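You operate a simulated robot arm through the tools that you are given. There is no shell and no other tool.

Carry out the task below with a simulated robot arm. There is one attempt and no reset: what you move stays moved.

Task
Empty the peach tub into tin Lot 27 and close it.
Fine: lay the tin's lid on the narrow mat meanwhile and close with that same lid; the white tub goes back. Set down upright: what you pick out.

The check looks at the end state, three seconds after you hand in, the way a careful person would. Anything else that was tipped, shoved, dropped, spilled or broken makes it a failure. Lids that push on must go on centred and level and be pressed home; caps that screw on are set level and turned clockwise until they are tight.

Robot
A 7-joint arm with a two-finger parallel gripper, fixed in place. Base frame: the origin is at the foot of the arm, x ahead of it, y to its left, z up; the work surface is at about z = 84. Readings come in cm, rad, newtons and seconds.
With the tool pointing down near the work surface it reaches from about 24 to 68 cm from the base axis. Its first joint turns from -1.152 to 1.152 rad. Payload 2.4 kg.
Tool frame: the origin (TCP) lies between the finger pads and is the grasp point; the fingertips stand 3 cm ahead of it; z points along the fingers, y is the line along which they close. The gripper opens to 9.4 cm. The fingers are 2.8 cm wide and 1 cm thick; the gripper's body (5 by 9.6 cm) begins 5.5 cm behind the TCP.
Orientation is that of the tool frame in the base frame, as a unit quaternion [x, y, z, w]. With the fingers straight down and closing along the base's y, the tool's x points along the base's -x, its y along +y and its z along -z.

Tools
- The arm moves only by the tool jog_arm. Its argument "deltas" is one flat list of numbers, 7 for each row, row after row: the shift along the tool's x, y, z in cm, then the turn, a rotation vector about the tool's x, y, z in rad, then the gripper command, from -1 (fully open) to 1 (shut), values between in proportion. In form: [x, y, z, ax, ay, az, grip, x, y, z, ax, ay, az, grip, ...]. A call has 1 to 20 rows; each row shifts and turns the commanded pose from where the row before left it, along the tool's axes as they then stand. A row lasts 0.2 s, in which the tool goes at most 5 cm and 0.15 rad; a call with a longer step from one row to the next is refused whole, and so is a gripper value outside its range. A pose out of reach is approached as far as the arm can. The call stops where the force on the tool passes 70 N (or 10 N more than at its start, if that is more) or the arm is blocked; 0.2 s more then pass. Each finger travels about 15.3 cm/s and halts on what it meets, pressing with about 36 N; the grip force reading is that of the motor and also rises with nothing between the fingers. The clock runs only during rows and for 0.2 s after the last one: add rows that do not move to give the fingers time. The reply holds the time, the measured pose of the TCP, the force on the tool along the base axes, the opening and the grip force, in the units named above and with some noise, with the torque about the TCP (base axes, N m) and any sound that the robot's microphone picked up.
- Cameras (640 x 400 px; columns grow to the right, rows downward): "scene" is fixed at [3.82, 46.83, 145.07]; the picture's right is [-0.78, -0.63, 0.00], its down [-0.32, 0.39, -0.86] and it looks along [0.54, -0.67, -0.51] (base axes); focal length 312 px, centre (320, 200). "wrist" rides on the gripper at [7.6, 1.4, -10.2] in the tool frame; the picture's right is [-0.18, 0.98, 0.00], its down [-0.75, -0.14, -0.64] and it looks along [-0.63, -0.12, 0.77] (tool axes); focal length 243 px, centre (320, 200). There is no depth. A picture from a camera that has moved, and an enlarged one, comes with that camera's place and axes in the base frame and with its lens.
- get_image(camera): a new picture of that camera. The clock stands still meanwhile.
- close_up(camera, box): a new picture of the part [left, top, right, bottom] of that camera's present view, enlarged. The clock stands still meanwhile.
- sign_off(): hands the job in; it is judged then, once.

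Places have to be worked out from the pictures, the camera data and where the tool is seen. Open the gripper and draw the arm clear of the work before you hand the job in, unless the task says otherwise.

The tools are called after "Emit:" as a command line: name --argument value ..., lists and objects as JSON in quotes. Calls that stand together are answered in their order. jog_arm: Moves the arm, as the interface text tells. Its arguments: {"type":"object","properties":{"deltas":{"type":"array","items":{"type":"number"}}},"required":["deltas"]} The other tools are called the same way: get_image (camera) takes a picture; close_up (camera, box) takes an enlarged picture of a part of a camera's view; sign_off () hands the job in.

At the start:

```text
t: 0.0
position: [45.36, -7.45, 119.35]
orientation: [-0.001, 1.0, 0.0, 0.0]
contact_force: [-0.5, 0.1, -0.2]
wrist_torque: [-0.03, -0.01, 0.0]
gripper_width: 9.43
grip_force: 0.0
```

scene: 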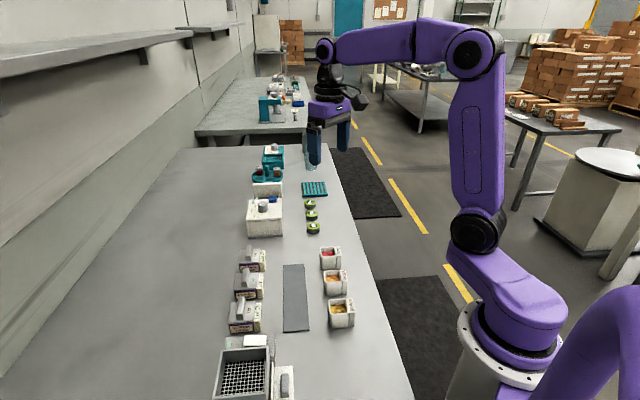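
wrist: 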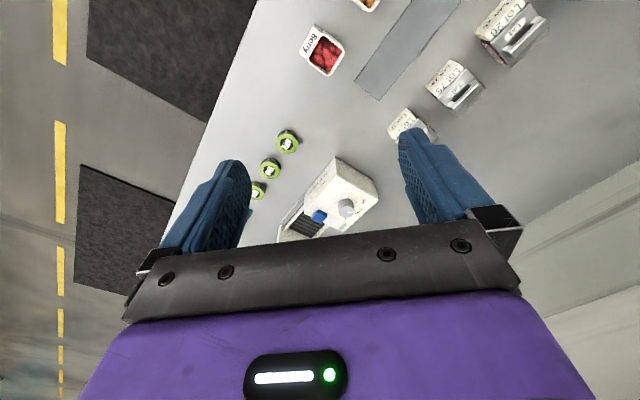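

I start by looking closer at the tubs, tins and mat in both views before moving anything.

Emit:
close_up --camera "scene" --box '[210, 230, 370, 340]'

Emit:
close_up --camera "wrist" --box '[280, 0, 560, 150]'

Emit:
close_up --camera "scene" --box '[200, 310, 360, 400]'

```text
3.64 times, centred on (290, 285) of scene
camera zoom: at [3.82, 46.83, 145.07], right [-0.78, -0.63, 0.0], down [-0.32, 0.39, -0.86], along [0.54, -0.67, -0.51], focal length 1134 px, centre (429, -109)
```

zoom: 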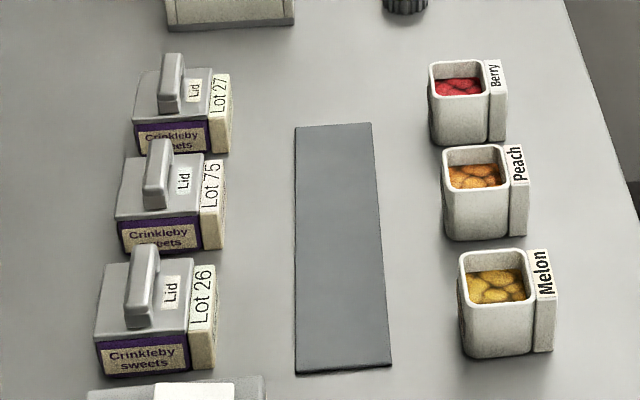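

```text
2.29 times, centred on (420, 75) of wrist
camera zoom: at [37.7, -6.15, 129.63], right [0.18, 0.98, 0.0], down [0.75, -0.14, 0.64], along [0.63, -0.12, -0.77], focal length 555 px, centre (91, 486)
```

zoom: 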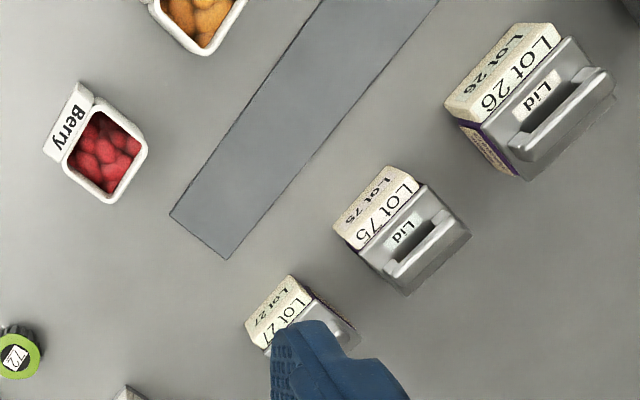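

```text
4.00 times, centred on (280, 355) of scene
camera zoom: at [3.82, 46.83, 145.07], right [-0.78, -0.63, 0.0], down [-0.32, 0.39, -0.86], along [0.54, -0.67, -0.51], focal length 1248 px, centre (480, -420)
```

zoom: 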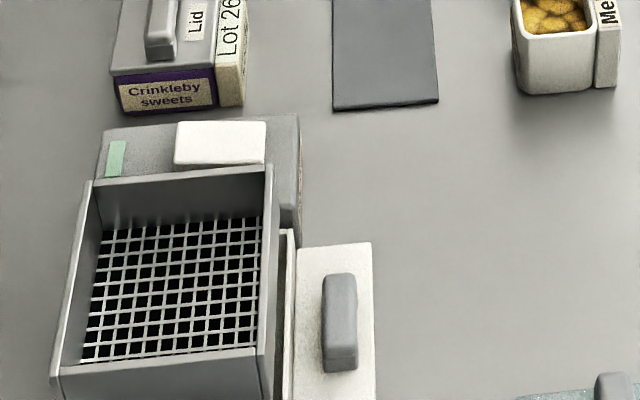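

The mat and rows run at about 45° to the base axes; Lot 27 is the farthest tin (around x≈60, y≈7) and Peach the middle tub (around x≈37, y≈0). I zoom in further to get dimensions.

Emit:
close_up --camera "scene" --box '[230, 240, 278, 270]'

Emit:
close_up --camera "scene" --box '[310, 262, 358, 302]'

Emit:
close_up --camera "wrist" --box '[370, 60, 470, 140]'

```text
13.33 times, centred on (254, 255) of scene
camera zoom: at [3.82, 46.83, 145.07], right [-0.78, -0.63, 0.0], down [-0.32, 0.39, -0.86], along [0.54, -0.67, -0.51], focal length 4159 px, centre (1200, -533)
```

zoom: 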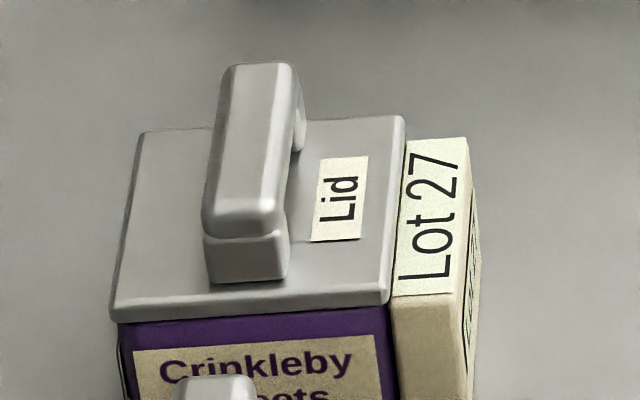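

```text
10.00 times, centred on (334, 282) of scene
camera zoom: at [3.82, 46.83, 145.07], right [-0.78, -0.63, 0.0], down [-0.32, 0.39, -0.86], along [0.54, -0.67, -0.51], focal length 3119 px, centre (180, -620)
```

zoom: 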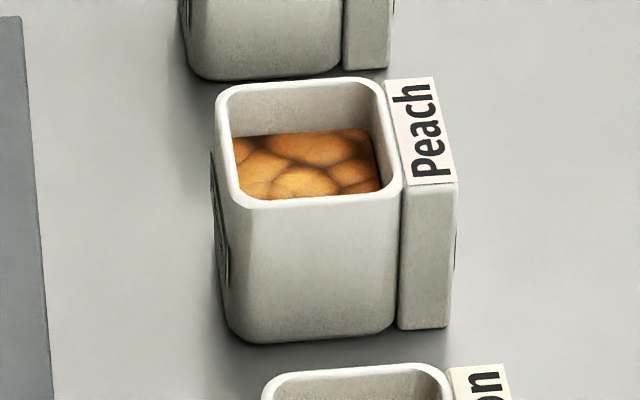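

```text
5.00 times, centred on (420, 100) of wrist
camera zoom: at [37.7, -6.15, 129.63], right [0.18, 0.98, 0.0], down [0.75, -0.14, 0.64], along [0.63, -0.12, -0.77], focal length 1213 px, centre (-180, 700)
```

zoom: 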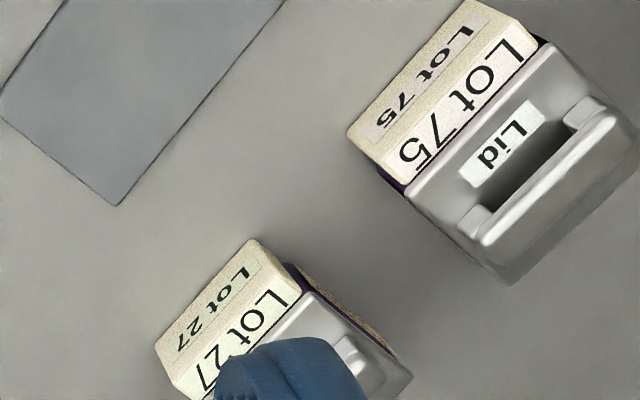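

The lid carries a bridge handle lying along the row direction, so the fingers should close across it (along base 45°). I move above Lot 27 at height, turn the tool by 45°, and look down.

Emit:
jog_arm --deltas '[-2.3, 2.5, 1, 0, 0, 0, -1, -2.3, 2.5, 1, 0, 0, 0, -1, -2.3, 2.5, 1, 0, 0, 0, -1, -2.3, 2.5, 1, 0, 0, 0, -1, -2.3, 2.5, 1, 0, 0, 0, -1, 0, 0, 0, 0, 0, 0.131, -1, 0, 0, 0, 0, 0, 0.131, -1, 0, 0, 0, 0, 0, 0.131, -1, 0, 0, 0, 0, 0, 0.131, -1, 0, 0, 0, 0, 0, 0.131, -1, 0, 0, 0, 0, 0, 0.13, -1, 0, 0, 0, 0, 0, 0, -1]'

Emit:
get_image --camera "wrist"

Emit:
get_image --camera "scene"

```text
t: 2.6
position: [56.85, 4.96, 114.37]
orientation: [0.384, 0.923, -0.001, 0.0]
contact_force: [0.0, 0.8, 0.7]
wrist_torque: [0.02, -0.05, -0.02]
gripper_width: 9.4
grip_force: 0.0
```

```text
taken
camera wrist: at [52.45, 11.37, 124.65], right [0.83, 0.56, 0.0], down [0.43, -0.63, 0.64], along [0.36, -0.53, -0.77], focal length 243 px, centre (320, 200)
```

wrist: 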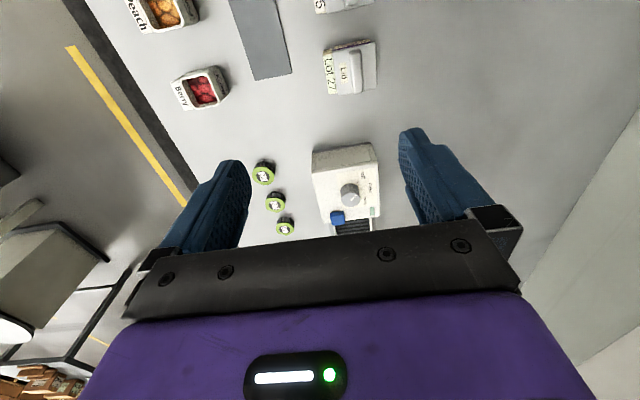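

```text
taken
```

scene: 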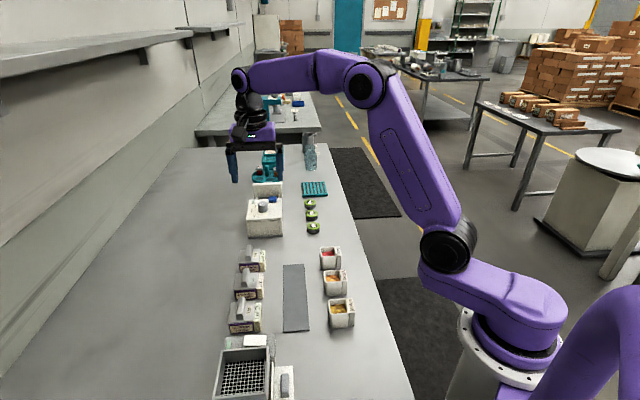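

Lot 27 sits near (60, 7.5) by this view. I take enlarged views of it to fix the lid centre, handle and sizes.

Emit:
close_up --camera "wrist" --box '[302, 33, 398, 103]'

Emit:
close_up --camera "wrist" --box '[110, 0, 310, 125]'

```text
5.71 times, centred on (350, 68) of wrist
camera zoom: at [52.45, 11.37, 124.65], right [0.83, 0.56, 0.0], down [0.43, -0.63, 0.64], along [0.36, -0.53, -0.77], focal length 1386 px, centre (149, 954)
```

zoom: 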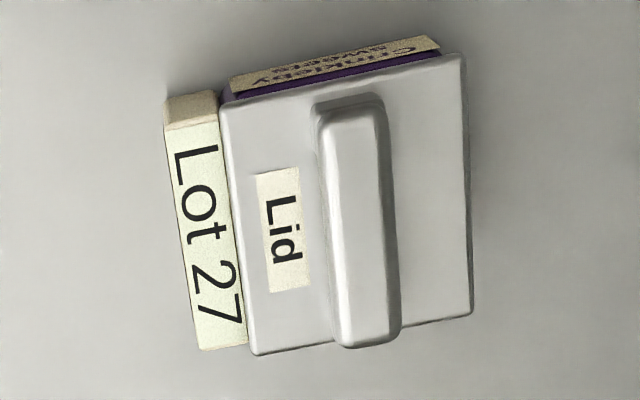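

```text
3.20 times, centred on (210, 62) of wrist
camera zoom: at [52.45, 11.37, 124.65], right [0.83, 0.56, 0.0], down [0.43, -0.63, 0.64], along [0.36, -0.53, -0.77], focal length 776 px, centre (672, 640)
```

zoom: 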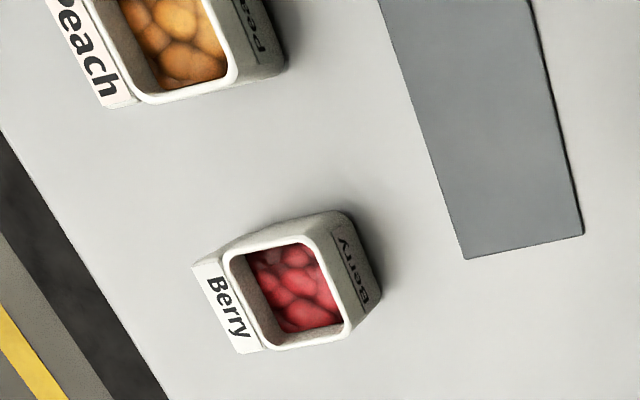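

Lid of Lot 27: centre about (60.6, 7.75), top near z≈88, handle bar ~1.3 cm wide with its top near z≈90.3. I move over it and down to z≈99 for a closer check.

Emit:
jog_arm --deltas '[-0.15, 1.15, 0, 0, 0, 0, -1, -0.15, 1.15, 0, 0, 0, 0, -1, -0.15, 1.15, 0, 0, 0, 0, -1, -0.15, 1.17, 0, 0, 0, 0, -1, 0, 0, 3, 0, 0, 0, -1, 0, 0, 3, 0, 0, 0, -1, 0, 0, 3, 0, 0, 0, -1, 0, 0, 3, 0, 0, 0, -1, 0, 0, 2.5, 0, 0, 0, -1, 0, 0, 0, 0, 0, 0, -1, 0, 0, 0, 0, 0, 0, -1]'

Emit:
get_image --camera "wrist"

Emit:
close_up --camera "scene" --box '[200, 170, 328, 270]'

```text
t: 5.0
position: [60.66, 7.69, 99.69]
orientation: [0.382, 0.924, 0.0, 0.0]
contact_force: [-0.1, -0.1, -0.7]
wrist_torque: [0.02, -0.03, -0.02]
gripper_width: 9.39
grip_force: 0.0
```

```text
taken
camera wrist: at [56.23, 14.08, 110.01], right [0.83, 0.56, 0.0], down [0.43, -0.63, 0.64], along [0.36, -0.53, -0.77], focal length 243 px, centre (320, 200)
```

wrist: 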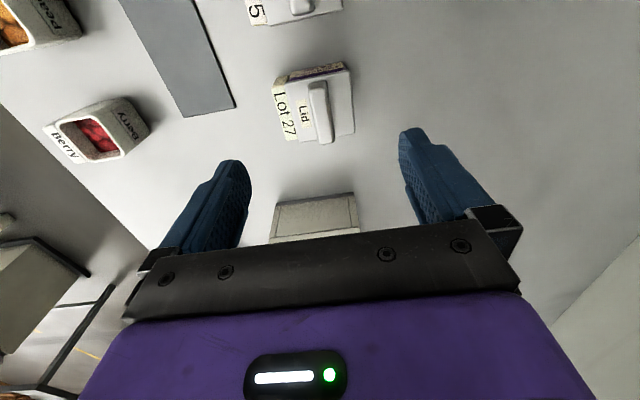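

```text
4.00 times, centred on (264, 220) of scene
camera zoom: at [3.82, 46.83, 145.07], right [-0.78, -0.63, 0.0], down [-0.32, 0.39, -0.86], along [0.54, -0.67, -0.51], focal length 1248 px, centre (544, 120)
```

zoom: 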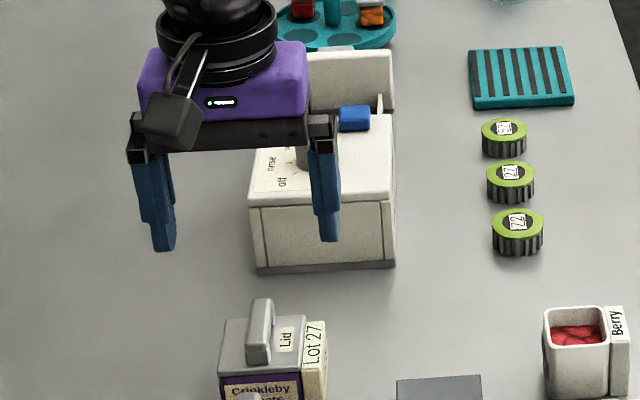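

The tool now hangs above the lid, with a boxy machine about 13 cm beyond it that stays clear. I zoom on the handle to align exactly.

Emit:
close_up --camera "wrist" --box '[256, 55, 384, 155]'

```text
4.00 times, centred on (320, 105) of wrist
camera zoom: at [56.23, 14.08, 110.01], right [0.83, 0.56, 0.0], down [0.43, -0.63, 0.64], along [0.36, -0.53, -0.77], focal length 970 px, centre (320, 580)
```

zoom: 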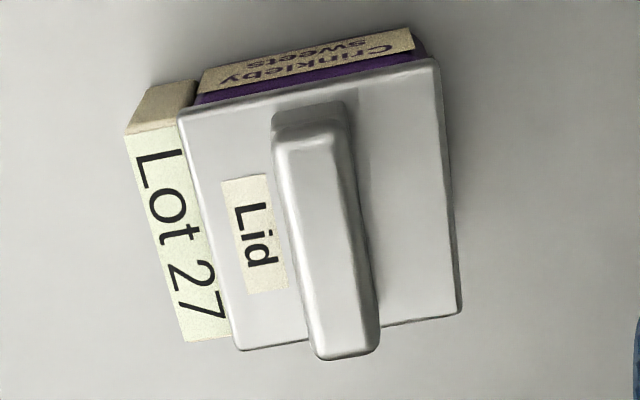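

Handle and lid are within ~0.2 cm of the tool axis; I shift 0.17 cm along tool y, descend with the fingers partly closed, then close on the bar with the tips just above the lid.

Emit:
jog_arm --deltas '[0.05, 0.17, 0, 0, 0, 0, 0.1, 0, 0, 2, 0, 0, 0, 0.1, 0, 0, 2, 0, 0, 0, 0.1, 0, 0, 2, 0, 0, 0, 0.1, 0, 0, 1, 0, 0, 0, 0.1, 0, 0, 0.6, 0, 0, 0, 0.1, 0, 0, 0.5, 0, 0, 0, 0.1, 0, 0, 0, 0, 0, 0, 0.1, 0, 0, 0, 0, 0, 0, 0.1]'

Emit:
get_image --camera "wrist"

Emit:
close_up --camera "scene" --box '[214, 210, 294, 260]'

```text
t: 7.0
position: [60.76, 7.99, 91.58]
orientation: [0.383, 0.924, 0.0, -0.001]
contact_force: [0.4, -0.7, -0.9]
wrist_torque: [0.03, 0.0, 0.03]
gripper_width: 4.23
grip_force: 0.0
```

```text
taken
camera wrist: at [56.29, 14.34, 101.97], right [0.83, 0.56, 0.0], down [0.43, -0.63, 0.64], along [0.36, -0.53, -0.77], focal length 243 px, centre (320, 200)
```

wrist: 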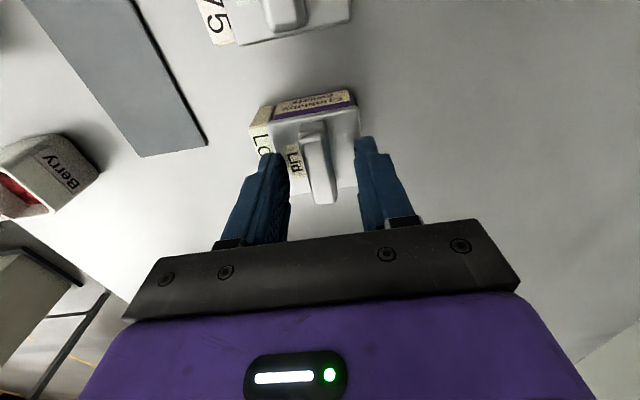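

```text
8.00 times, centred on (254, 235) of scene
camera zoom: at [3.82, 46.83, 145.07], right [-0.78, -0.63, 0.0], down [-0.32, 0.39, -0.86], along [0.54, -0.67, -0.51], focal length 2495 px, centre (848, -80)
```

zoom: 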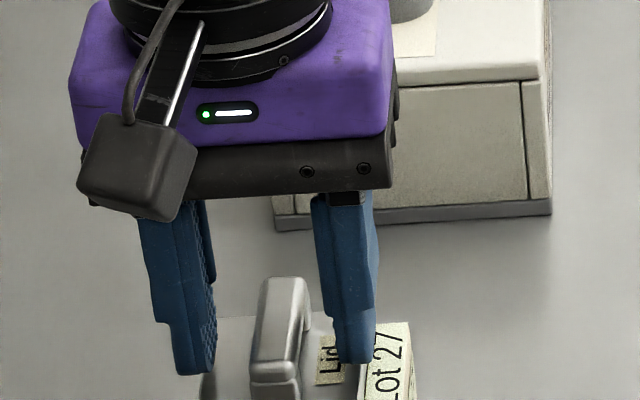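

The fingers straddle the handle with the tips near lid level and no contact force. I close the grip and let it settle.

Emit:
jog_arm --deltas '[0, 0, 0, 0, 0, 0, 1, 0, 0, 0, 0, 0, 0, 1, 0, 0, 0, 0, 0, 0, 1, 0, 0, 0, 0, 0, 0, 1]'

Emit:
close_up --camera "wrist" --box '[220, 70, 420, 230]'

Emit:
close_up --camera "scene" --box '[214, 220, 294, 280]'

```text
t: 8.0
position: [60.74, 8.06, 91.82]
orientation: [0.382, 0.924, 0.001, 0.0]
contact_force: [-0.9, -0.3, 0.6]
wrist_torque: [-0.03, -0.03, -0.03]
gripper_width: 1.46
grip_force: 35.8
```

```text
2.50 times, centred on (320, 150) of wrist
camera zoom: at [56.29, 14.34, 101.97], right [0.83, 0.56, 0.0], down [0.43, -0.63, 0.64], along [0.36, -0.53, -0.77], focal length 606 px, centre (320, 325)
```

zoom: 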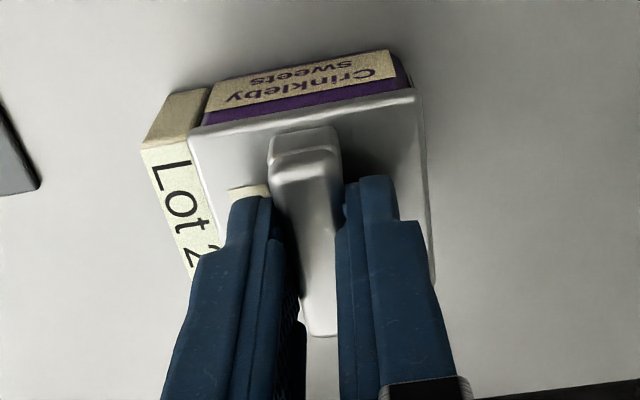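

```text
6.67 times, centred on (254, 250) of scene
camera zoom: at [3.82, 46.84, 145.07], right [-0.78, -0.63, 0.0], down [-0.32, 0.39, -0.86], along [0.54, -0.67, -0.51], focal length 2079 px, centre (760, -133)
```

zoom: 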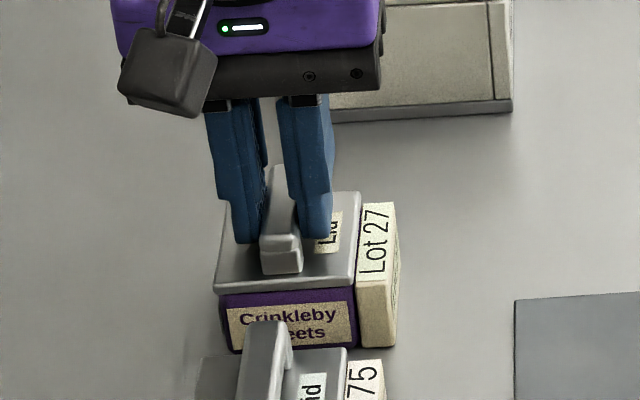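

The grip holds the bar (1.46 cm, 36 N) and the tin hasn't moved visibly. I lift straight up a little and check whether the lid comes off without the tin.

Emit:
jog_arm --deltas '[0, 0, -0.3, 0, 0, 0, 1, 0, 0, -0.3, 0, 0, 0, 1, 0, 0, -0.4, 0, 0, 0, 1, 0, 0, -0.5, 0, 0, 0, 1, 0, 0, -0.5, 0, 0, 0, 1, 0, 0, 0, 0, 0, 0, 1]'

Emit:
close_up --camera "scene" --box '[214, 220, 294, 280]'

Emit:
close_up --camera "wrist" --box '[220, 70, 420, 230]'

```text
t: 9.4
position: [60.55, 8.06, 93.73]
orientation: [0.382, 0.924, 0.0, 0.001]
contact_force: [0.5, 0.3, 0.4]
wrist_torque: [0.03, 0.01, -0.03]
gripper_width: 1.45
grip_force: 36.4
```

```text
6.67 times, centred on (254, 250) of scene
camera zoom: at [3.82, 46.83, 145.07], right [-0.78, -0.63, 0.0], down [-0.32, 0.39, -0.86], along [0.54, -0.67, -0.51], focal length 2079 px, centre (760, -133)
```

zoom: 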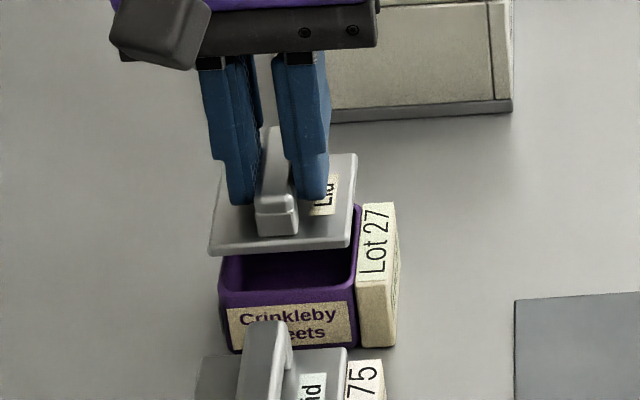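

```text
2.50 times, centred on (320, 150) of wrist
camera zoom: at [56.2, 14.35, 104.04], right [0.83, 0.56, 0.0], down [0.43, -0.63, 0.64], along [0.36, -0.53, -0.77], focal length 606 px, centre (320, 325)
```

zoom: 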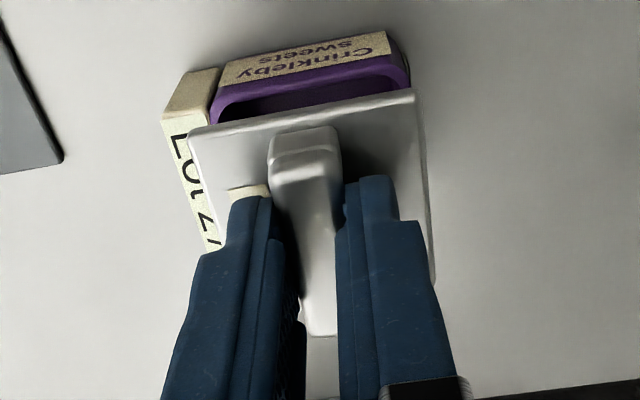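

The lid came away cleanly and the tin stayed put (seated TCP command was about (60.64, 8.05, 91.75)). I raise it to z≈100, carry it over the tin-side end of the mat without turning, and look.

Emit:
jog_arm --deltas '[0, 0, -1.25, 0, 0, 0, 1, 0, 0, -2, 0, 0, 0, 1, 0, 0, -2, 0, 0, 0, 1, 0, 0, -1, 0, 0, 0, 1, 0.616, -1.756, 0, 0, 0, 0, 1, 0.615, -1.756, 0, 0, 0, 0, 1, 0.615, -1.756, 0, 0, 0, 0, 1, 0.615, -1.756, 0, 0, 0, 0, 1, 0.615, -1.756, 0, 0, 0, 0, 1, 0.615, -1.755, 0, 0, 0, 0, 1, 0.615, -1.755, 0, 0, 0, 0, 1, 0, 0, 0, 0, 0, 0, 1, 0, 0, 0, 0, 0, 0, 1]'

Emit:
get_image --camera "wrist"

Emit:
close_up --camera "scene" --box '[214, 200, 374, 300]'

```text
t: 12.2
position: [48.87, 2.38, 99.91]
orientation: [0.382, 0.924, 0.001, 0.0]
contact_force: [1.0, -0.8, 0.0]
wrist_torque: [0.01, 0.01, -0.02]
gripper_width: 1.45
grip_force: 35.8
```

```text
taken
camera wrist: at [44.48, 8.71, 110.26], right [0.83, 0.56, 0.0], down [0.43, -0.63, 0.64], along [0.36, -0.53, -0.77], focal length 243 px, centre (320, 200)
```

wrist: 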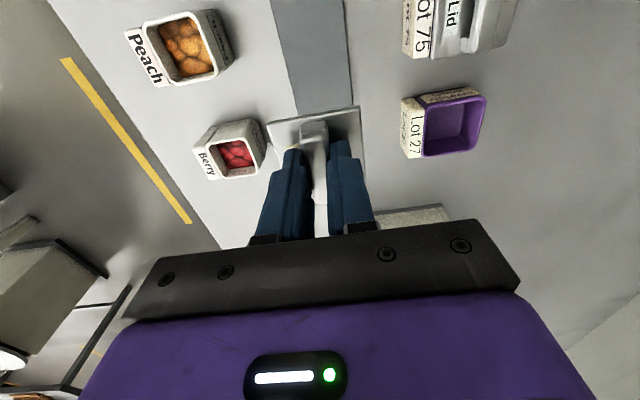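

```text
4.00 times, centred on (294, 250) of scene
camera zoom: at [3.82, 46.83, 145.07], right [-0.78, -0.63, 0.0], down [-0.32, 0.39, -0.86], along [0.54, -0.67, -0.51], focal length 1248 px, centre (424, 0)
```

zoom: 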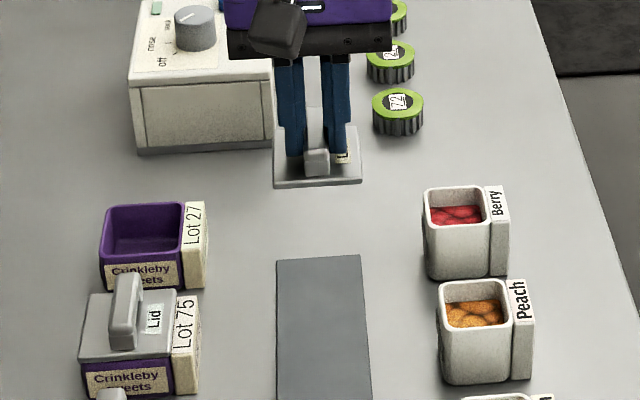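

The lid hangs level above the mat end. I zoom in on lid versus mat edges to centre it on the 6 cm wide mat.

Emit:
close_up --camera "wrist" --box '[250, 0, 378, 80]'

Emit:
close_up --camera "wrist" --box '[250, 80, 378, 160]'

Emit:
close_up --camera "scene" --box '[274, 210, 324, 250]'

```text
5.00 times, centred on (314, 40) of wrist
camera zoom: at [44.48, 8.71, 110.26], right [0.83, 0.56, 0.0], down [0.43, -0.63, 0.64], along [0.36, -0.53, -0.77], focal length 1213 px, centre (350, 1000)
```

zoom: 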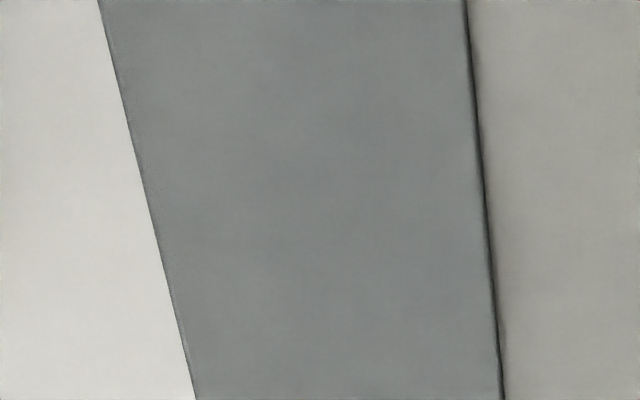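

```text
5.00 times, centred on (314, 120) of wrist
camera zoom: at [44.48, 8.71, 110.26], right [0.83, 0.56, 0.0], down [0.43, -0.63, 0.64], along [0.36, -0.53, -0.77], focal length 1213 px, centre (350, 600)
```

zoom: 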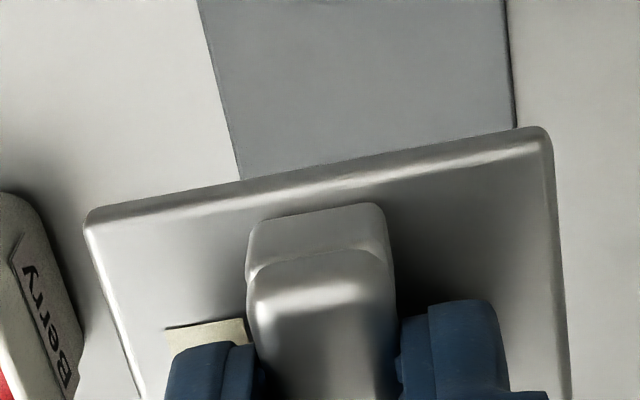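

```text
10.00 times, centred on (299, 230) of scene
camera zoom: at [3.82, 46.83, 145.07], right [-0.78, -0.63, 0.0], down [-0.32, 0.39, -0.86], along [0.54, -0.67, -0.51], focal length 3119 px, centre (530, -100)
```

zoom: 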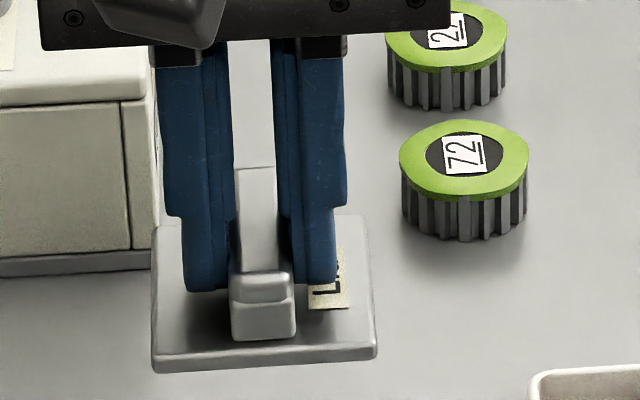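

Mat centre line is w≈−36.47, lid centre −36.22, so I shift 0.25 cm along tool y and lower to z≈90.5.

Emit:
jog_arm --deltas '[0, 0.25, 0, 0, 0, 0, 1, 0, 0, 2, 0, 0, 0, 1, 0, 0, 2, 0, 0, 0, 1, 0, 0, 2, 0, 0, 0, 1, 0, 0, 2, 0, 0, 0, 1, 0, 0, 1, 0, 0, 0, 1, 0, 0, 0.5, 0, 0, 0, 1, 0, 0, 0, 0, 0, 0, 1]'

Emit:
close_up --camera "scene" --box '[264, 230, 328, 270]'

```text
t: 14.0
position: [49.02, 2.44, 90.55]
orientation: [0.382, 0.924, 0.001, 0.0]
contact_force: [-0.5, 0.5, 1.1]
wrist_torque: [0.02, 0.02, -0.02]
gripper_width: 1.46
grip_force: 36.3
```

```text
10.00 times, centred on (296, 250) of scene
camera zoom: at [3.82, 46.84, 145.07], right [-0.78, -0.63, 0.0], down [-0.32, 0.39, -0.86], along [0.54, -0.67, -0.51], focal length 3119 px, centre (560, -300)
```

zoom: 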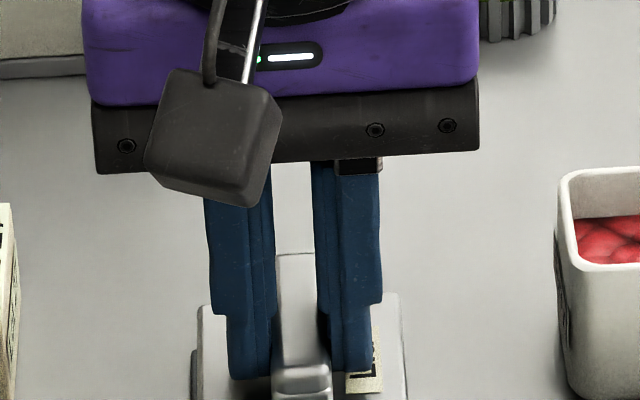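

No contact yet at z≈90.5. I continue down in small steps watching the force.

Emit:
jog_arm --deltas '[0, 0, 0.25, 0, 0, 0, 1, 0, 0, 0.25, 0, 0, 0, 1, 0, 0, 0.25, 0, 0, 0, 1, 0, 0, 0.25, 0, 0, 0, 1, 0, 0, 0, 0, 0, 0, 1]'

Emit:
close_up --camera "scene" --box '[264, 245, 328, 285]'

```text
t: 15.2
position: [48.93, 2.51, 89.52]
orientation: [0.382, 0.924, 0.0, -0.001]
contact_force: [0.4, 0.3, -0.2]
wrist_torque: [-0.02, 0.03, -0.03]
gripper_width: 1.49
grip_force: 36.2
```

```text
10.00 times, centred on (296, 265) of scene
camera zoom: at [3.82, 46.84, 145.07], right [-0.78, -0.63, 0.0], down [-0.32, 0.39, -0.86], along [0.54, -0.67, -0.51], focal length 3119 px, centre (560, -450)
```

zoom: 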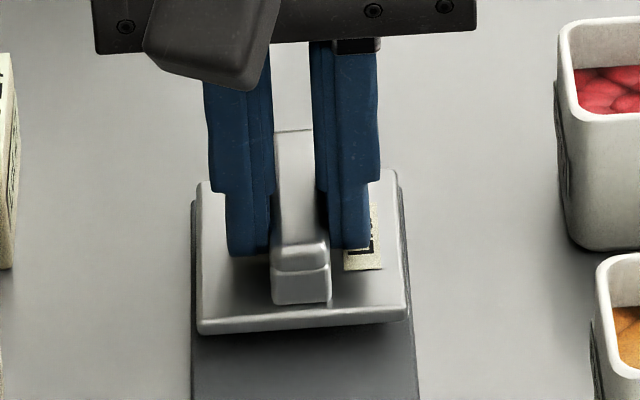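

Still a small gap above the mat. I go on down in smaller steps.

Emit:
jog_arm --deltas '[0, 0, 0.15, 0, 0, 0, 1, 0, 0, 0.15, 0, 0, 0, 1, 0, 0, 0.1, 0, 0, 0, 1, 0, 0, 0, 0, 0, 0, 1]'

Emit:
close_up --camera "scene" --box '[264, 245, 328, 285]'

```text
t: 16.2
position: [49.09, 2.46, 89.15]
orientation: [0.383, 0.924, 0.0, 0.0]
contact_force: [0.0, 0.4, -0.5]
wrist_torque: [0.02, -0.04, 0.0]
gripper_width: 1.45
grip_force: 35.4
```

```text
10.00 times, centred on (296, 265) of scene
camera zoom: at [3.82, 46.83, 145.07], right [-0.78, -0.63, 0.0], down [-0.32, 0.39, -0.86], along [0.54, -0.67, -0.51], focal length 3119 px, centre (560, -450)
```

zoom: 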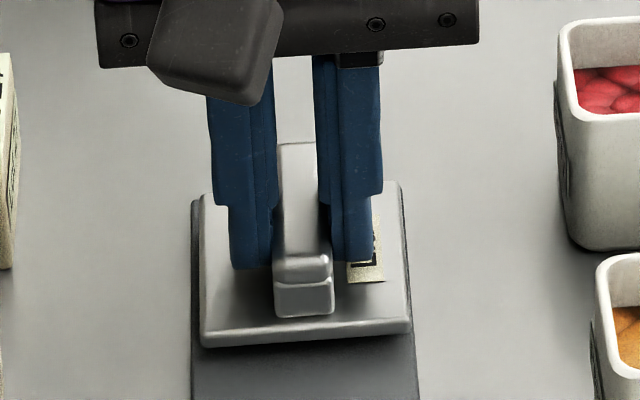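

Force is still zero and a shadow gap remains, so I continue lowering gently.

Emit:
jog_arm --deltas '[0, 0, 0.15, 0, 0, 0, 1, 0, 0, 0.15, 0, 0, 0, 1, 0, 0, 0.1, 0, 0, 0, 1, 0, 0, 0, 0, 0, 0, 1]'

Emit:
close_up --camera "scene" --box '[264, 245, 328, 285]'

```text
t: 17.2
position: [49.0, 2.57, 88.61]
orientation: [0.382, 0.924, 0.0, 0.0]
contact_force: [-0.5, -0.5, -0.5]
wrist_torque: [-0.02, 0.01, -0.01]
gripper_width: 1.45
grip_force: 35.9
```

```text
10.00 times, centred on (296, 265) of scene
camera zoom: at [3.82, 46.84, 145.07], right [-0.78, -0.63, 0.0], down [-0.32, 0.39, -0.86], along [0.54, -0.67, -0.51], focal length 3119 px, centre (560, -450)
```

zoom: 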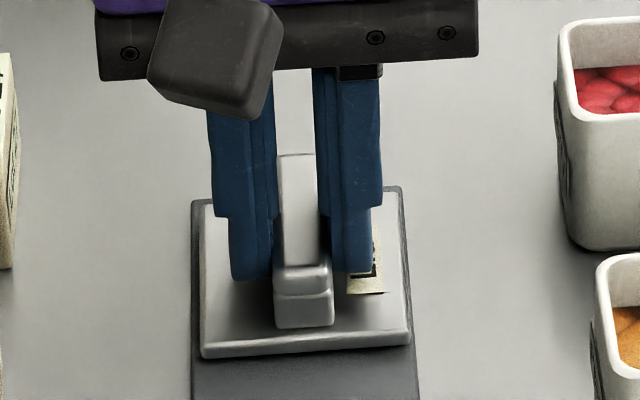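

The gap is closing (z≈88.65, no force yet). I continue in 0.1 cm steps.

Emit:
jog_arm --deltas '[0, 0, 0.1, 0, 0, 0, 1, 0, 0, 0.1, 0, 0, 0, 1, 0, 0, 0.1, 0, 0, 0, 1, 0, 0, 0, 0, 0, 0, 1]'

Emit:
close_up --camera "scene" --box '[264, 245, 328, 285]'

```text
t: 18.2
position: [49.11, 2.35, 88.51]
orientation: [0.383, 0.924, 0.0, 0.001]
contact_force: [-4.8, -0.7, 21.0]
wrist_torque: [-0.01, 0.19, -0.01]
gripper_width: 1.45
grip_force: 35.8
```

```text
10.00 times, centred on (296, 265) of scene
camera zoom: at [3.77, 46.83, 145.07], right [-0.78, -0.63, 0.0], down [-0.32, 0.39, -0.86], along [0.54, -0.67, -0.51], focal length 3119 px, centre (560, -450)
```

zoom: 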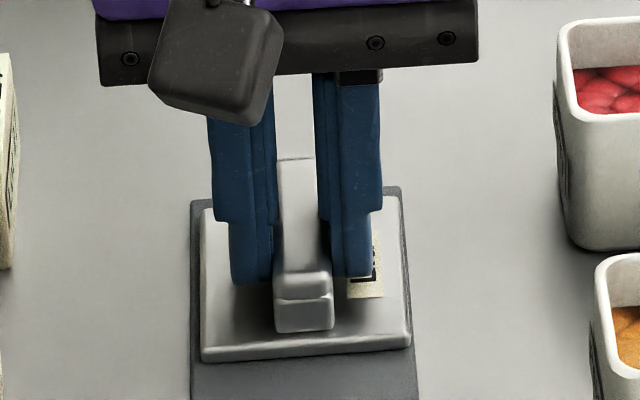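

Contact: 21 N at z≈88.5, the lid lies on the mat. I ease off 0.1 cm, open the fingers slightly and lift away.

Emit:
jog_arm --deltas '[0, 0, -0.1, 0, 0, 0, 1, 0, 0, 0, 0, 0, 0, 0.4, 0, 0, 0, 0, 0, 0, 0.1, 0, 0, 0, 0, 0, 0, 0.1, 0, 0, -1, 0, 0, 0, 0.1, 0, 0, -2, 0, 0, 0, 0.1, 0, 0, -3, 0, 0, 0, 0.1, 0, 0, -3.5, 0, 0, 0, 0.1, 0, 0, -4, 0, 0, 0, 0.1, 0, 0, 0, 0, 0, 0, -1, 0, 0, 0, 0, 0, 0, -1]'

Emit:
get_image --camera "wrist"

Emit:
close_up --camera "scene" --box '[210, 210, 370, 310]'

```text
t: 20.6
position: [49.33, 2.39, 102.02]
orientation: [0.382, 0.924, 0.0, 0.0]
contact_force: [0.1, -0.2, 0.2]
wrist_torque: [0.02, -0.03, 0.03]
gripper_width: 9.41
grip_force: 0.0
```

```text
taken
camera wrist: at [44.81, 8.79, 112.27], right [0.83, 0.56, 0.0], down [0.43, -0.63, 0.64], along [0.36, -0.53, -0.77], focal length 243 px, centre (320, 200)
```

wrist: 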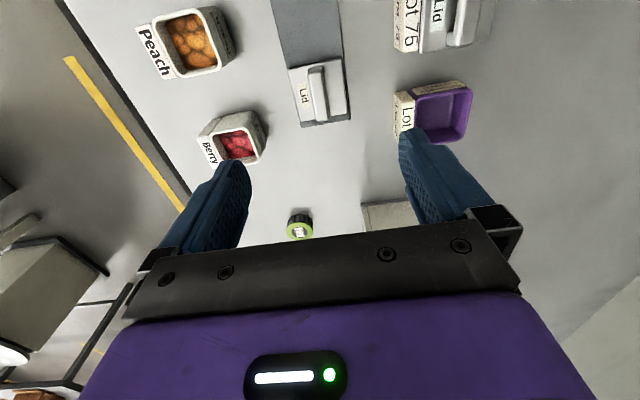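

```text
4.00 times, centred on (290, 260) of scene
camera zoom: at [3.82, 46.83, 145.07], right [-0.78, -0.63, 0.0], down [-0.32, 0.39, -0.86], along [0.54, -0.67, -0.51], focal length 1248 px, centre (440, -40)
```

zoom: 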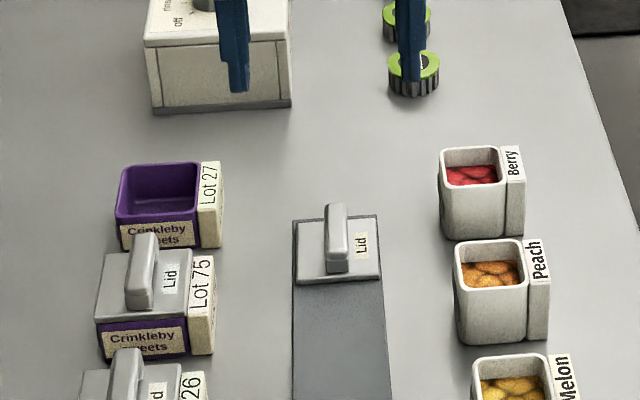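

The lid lies upright, square and fully on the mat, and the tin stands open. Now I measure the peach tub and the tin opening with enlarged wrist views.

Emit:
close_up --camera "wrist" --box '[130, 0, 250, 80]'

Emit:
close_up --camera "wrist" --box '[380, 70, 484, 150]'

Emit:
close_up --camera "scene" --box '[234, 248, 274, 274]'

```text
5.00 times, centred on (190, 40) of wrist
camera zoom: at [44.81, 8.79, 112.27], right [0.83, 0.56, 0.0], down [0.43, -0.63, 0.64], along [0.36, -0.53, -0.77], focal length 1213 px, centre (970, 1000)
```

zoom: 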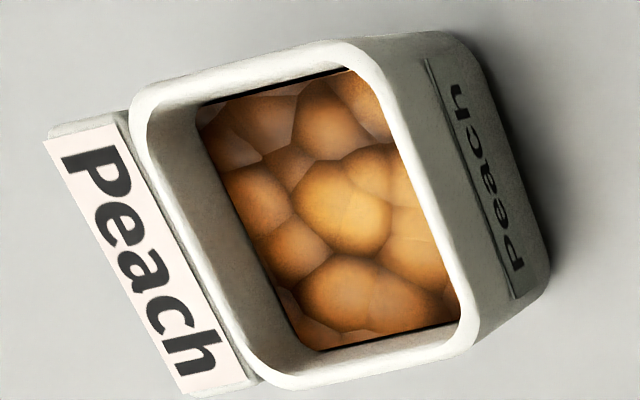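

```text
5.00 times, centred on (432, 110) of wrist
camera zoom: at [44.81, 8.79, 112.27], right [0.83, 0.56, 0.0], down [0.43, -0.63, 0.64], along [0.36, -0.53, -0.77], focal length 1213 px, centre (-240, 650)
```

zoom: 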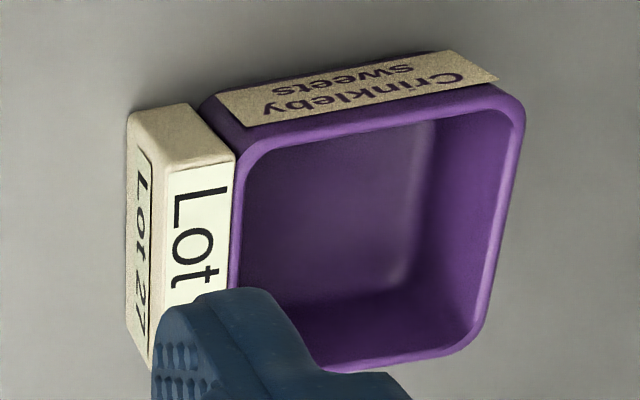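

```text
15.38 times, centred on (254, 261) of scene
camera zoom: at [3.82, 46.83, 145.07], right [-0.78, -0.63, 0.0], down [-0.32, 0.39, -0.86], along [0.54, -0.67, -0.51], focal length 4798 px, centre (1335, -738)
```

zoom: 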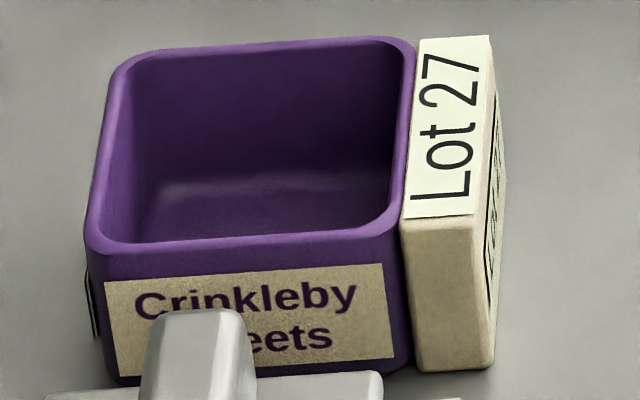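

Peach tub rim centre is about (37.6, 0.1) (4.2 cm square plus a ~1.7 cm label block on its base side); tin opening centre about (60.75, 7.9). Before touching the tub I dry-run the pouring posture with the empty gripper up high: first a 90° yaw.

Emit:
jog_arm --deltas '[0, 0, -1, 0, 0, 0.1428, -1, 0, 0, -1, 0, 0, 0.1428, -1, 0, 0, -1, 0, 0, 0.1428, -1, 0, 0, -1, 0, 0, 0.1428, -1, 0, 0, -1, 0, 0, 0.1428, -1, 0, 0, 0, 0, 0, 0.1428, -1, 0, 0, 0, 0, 0, 0.1428, -1, 0, 0, 0, 0, 0, 0.1428, -1, 0, 0, 0, 0, 0, 0.1428, -1, 0, 0, 0, 0, 0, 0.1428, -1, 0, 0, 0, 0, 0, 0.1428, -1, 0, 0, 0, 0, 0, 0, -1, 0, 0, 0, 0, 0, 0, -1]'

Emit:
get_image --camera "scene"

```text
t: 23.4
position: [48.98, 2.54, 106.99]
orientation: [0.924, 0.383, 0.001, 0.001]
contact_force: [-0.5, -0.1, 0.3]
wrist_torque: [0.01, 0.0, -0.01]
gripper_width: 9.39
grip_force: 0.1
```

```text
taken
```

scene: 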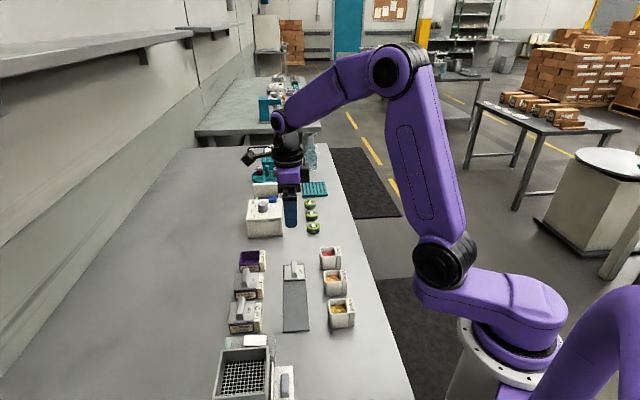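

The yaw works. Now I pitch the tool outward toward horizontal in the air to test reach.

Emit:
jog_arm --deltas '[0, 0, 0, 0, 0.13, 0, -1, 0, 0, 0, 0, 0.13, 0, -1, 0, 0, 0, 0, 0.13, 0, -1, 0, 0, 0, 0, 0.13, 0, -1, 0, 0, 0, 0, 0.13, 0, -1, 0, 0, 0, 0, 0.13, 0, -1, 0, 0, 0, 0, 0.13, 0, -1, 0, 0, 0, 0, 0.13, 0, -1, 0, 0, 0, 0, 0.13, 0, -1, 0, 0, 0, 0, 0.13, 0, -1, 0, 0, 0, 0, 0.135, 0, -1, 0, 0, 0, 0, 0.135, 0, -1, 0, 0, 0, 0, 0, 0, -1, 0, 0, 0, 0, 0, 0, -1]'

Emit:
get_image --camera "scene"

Emit:
get_image --camera "wrist"

```text
t: 26.4
position: [49.04, 2.51, 107.07]
orientation: [0.653, 0.271, 0.654, -0.27]
contact_force: [-0.7, -0.1, -0.6]
wrist_torque: [-0.03, -0.01, -0.01]
gripper_width: 9.39
grip_force: 0.1
```

```text
taken
```

scene: 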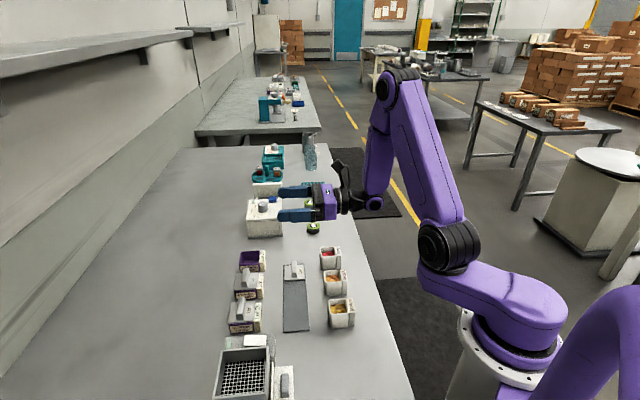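

```text
taken
camera wrist: at [42.76, -5.81, 114.67], right [0.7, -0.69, -0.18], down [-0.55, -0.35, -0.75], along [0.46, 0.63, -0.63], focal length 243 px, centre (320, 200)
```

wrist: 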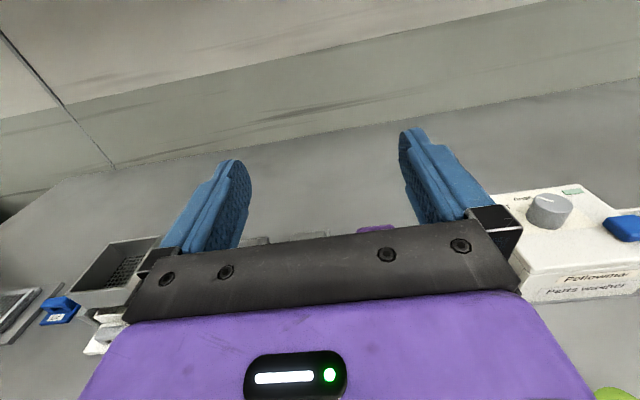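

The horizontal posture with the camera on top is reachable. I dry-run it over the tin at z≈97 to check wrist clearance above the table.

Emit:
jog_arm --deltas '[-1.0, 0.41, 1.21, 0, 0, 0, -1, -1.0, 0.41, 1.21, 0, 0, 0, -1, -1.0, 0.41, 1.21, 0, 0, 0, -1, -1.0, 0.41, 1.21, 0, 0, 0, -1, -1.0, 0.41, 1.21, 0, 0, 0, -1, -1.0, 0.41, 1.21, 0, 0, 0, -1, -1.0, 0.41, 1.21, 0, 0, 0, -1, -1.0, 0.41, 1.21, 0, 0, 0, -1, -1.0, 0.41, 1.21, 0, 0, 0, -1, -1.0, 0.41, 1.21, 0, 0, 0, -1, 0, 0, 0, 0, 0, 0, -1, 0, 0, 0, 0, 0, 0, -1]'

Emit:
get_image --camera "scene"

Emit:
close_up --camera "scene" --box '[210, 170, 402, 290]'

```text
t: 29.0
position: [60.4, 8.13, 96.9]
orientation: [0.654, 0.271, 0.653, -0.27]
contact_force: [-0.3, -0.7, 0.0]
wrist_torque: [0.0, -0.01, 0.01]
gripper_width: 9.4
grip_force: 0.0
```

```text
taken
```

scene: 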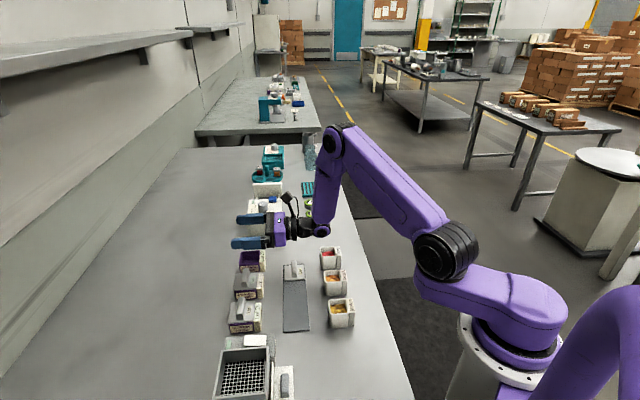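

```text
3.33 times, centred on (306, 230) of scene
camera zoom: at [3.82, 46.84, 145.07], right [-0.78, -0.63, 0.0], down [-0.32, 0.39, -0.86], along [0.54, -0.67, -0.51], focal length 1040 px, centre (367, 100)
```

zoom: 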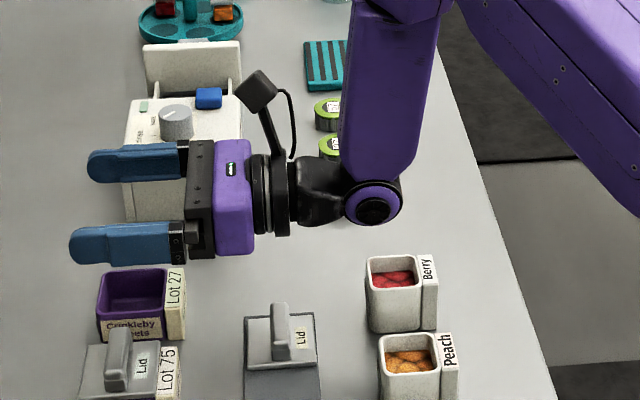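

The wrist joint (≈22 cm behind the TCP, ~3 cm radius) would sit right above the Berry tub with this heading, so I turn the heading by 25° (about up) and test descending to the real pour height, z≈92.

Emit:
jog_arm --deltas '[0, 0, 0, 0.109, 0, 0, -1, 0, 0, 0, 0.109, 0, 0, -1, 0, 0, 0, 0.109, 0, 0, -1, 0, 0, 0, 0.109, 0, 0, -1, -1, 0, 0, 0, 0, 0, -1, -1, 0, 0, 0, 0, 0, -1, -1, 0, 0, 0, 0, 0, -1, -1, 0, 0, 0, 0, 0, -1, -0.5, 0, 0, 0, 0, 0, -1, 0, 0, 0, 0, 0, 0, -1, 0, 0, 0, 0, 0, 0, -1]'

Emit:
close_up --camera "scene" --box '[210, 170, 402, 290]'

Emit:
get_image --camera "wrist"

```text
t: 31.4
position: [60.41, 8.02, 92.41]
orientation: [0.579, 0.406, 0.579, -0.406]
contact_force: [-0.2, -0.3, -0.6]
wrist_torque: [0.02, 0.01, -0.01]
gripper_width: 9.37
grip_force: 0.0
```

```text
3.33 times, centred on (306, 230) of scene
camera zoom: at [3.82, 46.83, 145.07], right [-0.78, -0.63, 0.0], down [-0.32, 0.39, -0.86], along [0.54, -0.67, -0.51], focal length 1040 px, centre (367, 100)
```

zoom: 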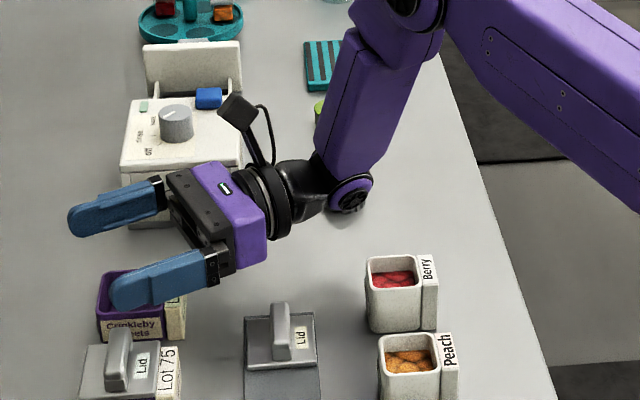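

```text
taken
camera wrist: at [58.29, -2.04, 100.09], right [0.92, -0.34, -0.18], down [-0.35, -0.56, -0.75], along [0.15, 0.76, -0.63], focal length 243 px, centre (320, 200)
```

wrist: 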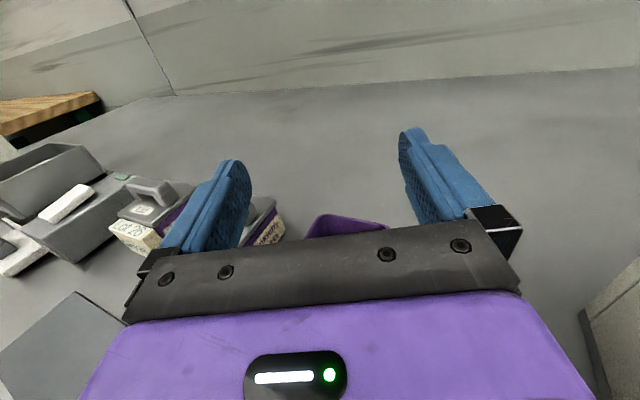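

The pour posture at z≈92.4 has comfortable clearance all round. I raise, pitch back to vertical, then go to the peach tub.

Emit:
jog_arm --deltas '[2, 0, 0, 0, 0, 0, -1, 2, 0, 0, 0, 0, 0, -1, 2, 0, 0, 0, 0, 0, -1, 2, 0, 0, 0, 0, 0, -1, 2, 0, 0, 0, 0, 0, -1, 0, 0, 0, 0, -0.13, 0, -1, 0, 0, 0, 0, -0.13, 0, -1, 0, 0, 0, 0, -0.13, 0, -1, 0, 0, 0, 0, -0.13, 0, -1, 0, 0, 0, 0, -0.13, 0, -1, 0, 0, 0, 0, -0.13, 0, -1, 0, 0, 0, 0, -0.13, 0, -1, 0, 0, 0, 0, -0.13, 0, -1, 0, 0, 0, 0, -0.13, 0, -1, 0, 0, 0, 0, -0.13, 0, -1, 0, 0, 0, 0, -0.135, 0, -1, 0, 0, 0, 0, -0.135, 0, -1, 0, 0, 0, 0, 0, 0, -1]'

```text
t: 35.2
position: [60.49, 8.21, 102.52]
orientation: [0.819, 0.573, -0.001, 0.0]
contact_force: [-0.5, 1.1, -0.1]
wrist_torque: [0.02, -0.02, -0.01]
gripper_width: 9.41
grip_force: 0.2
```

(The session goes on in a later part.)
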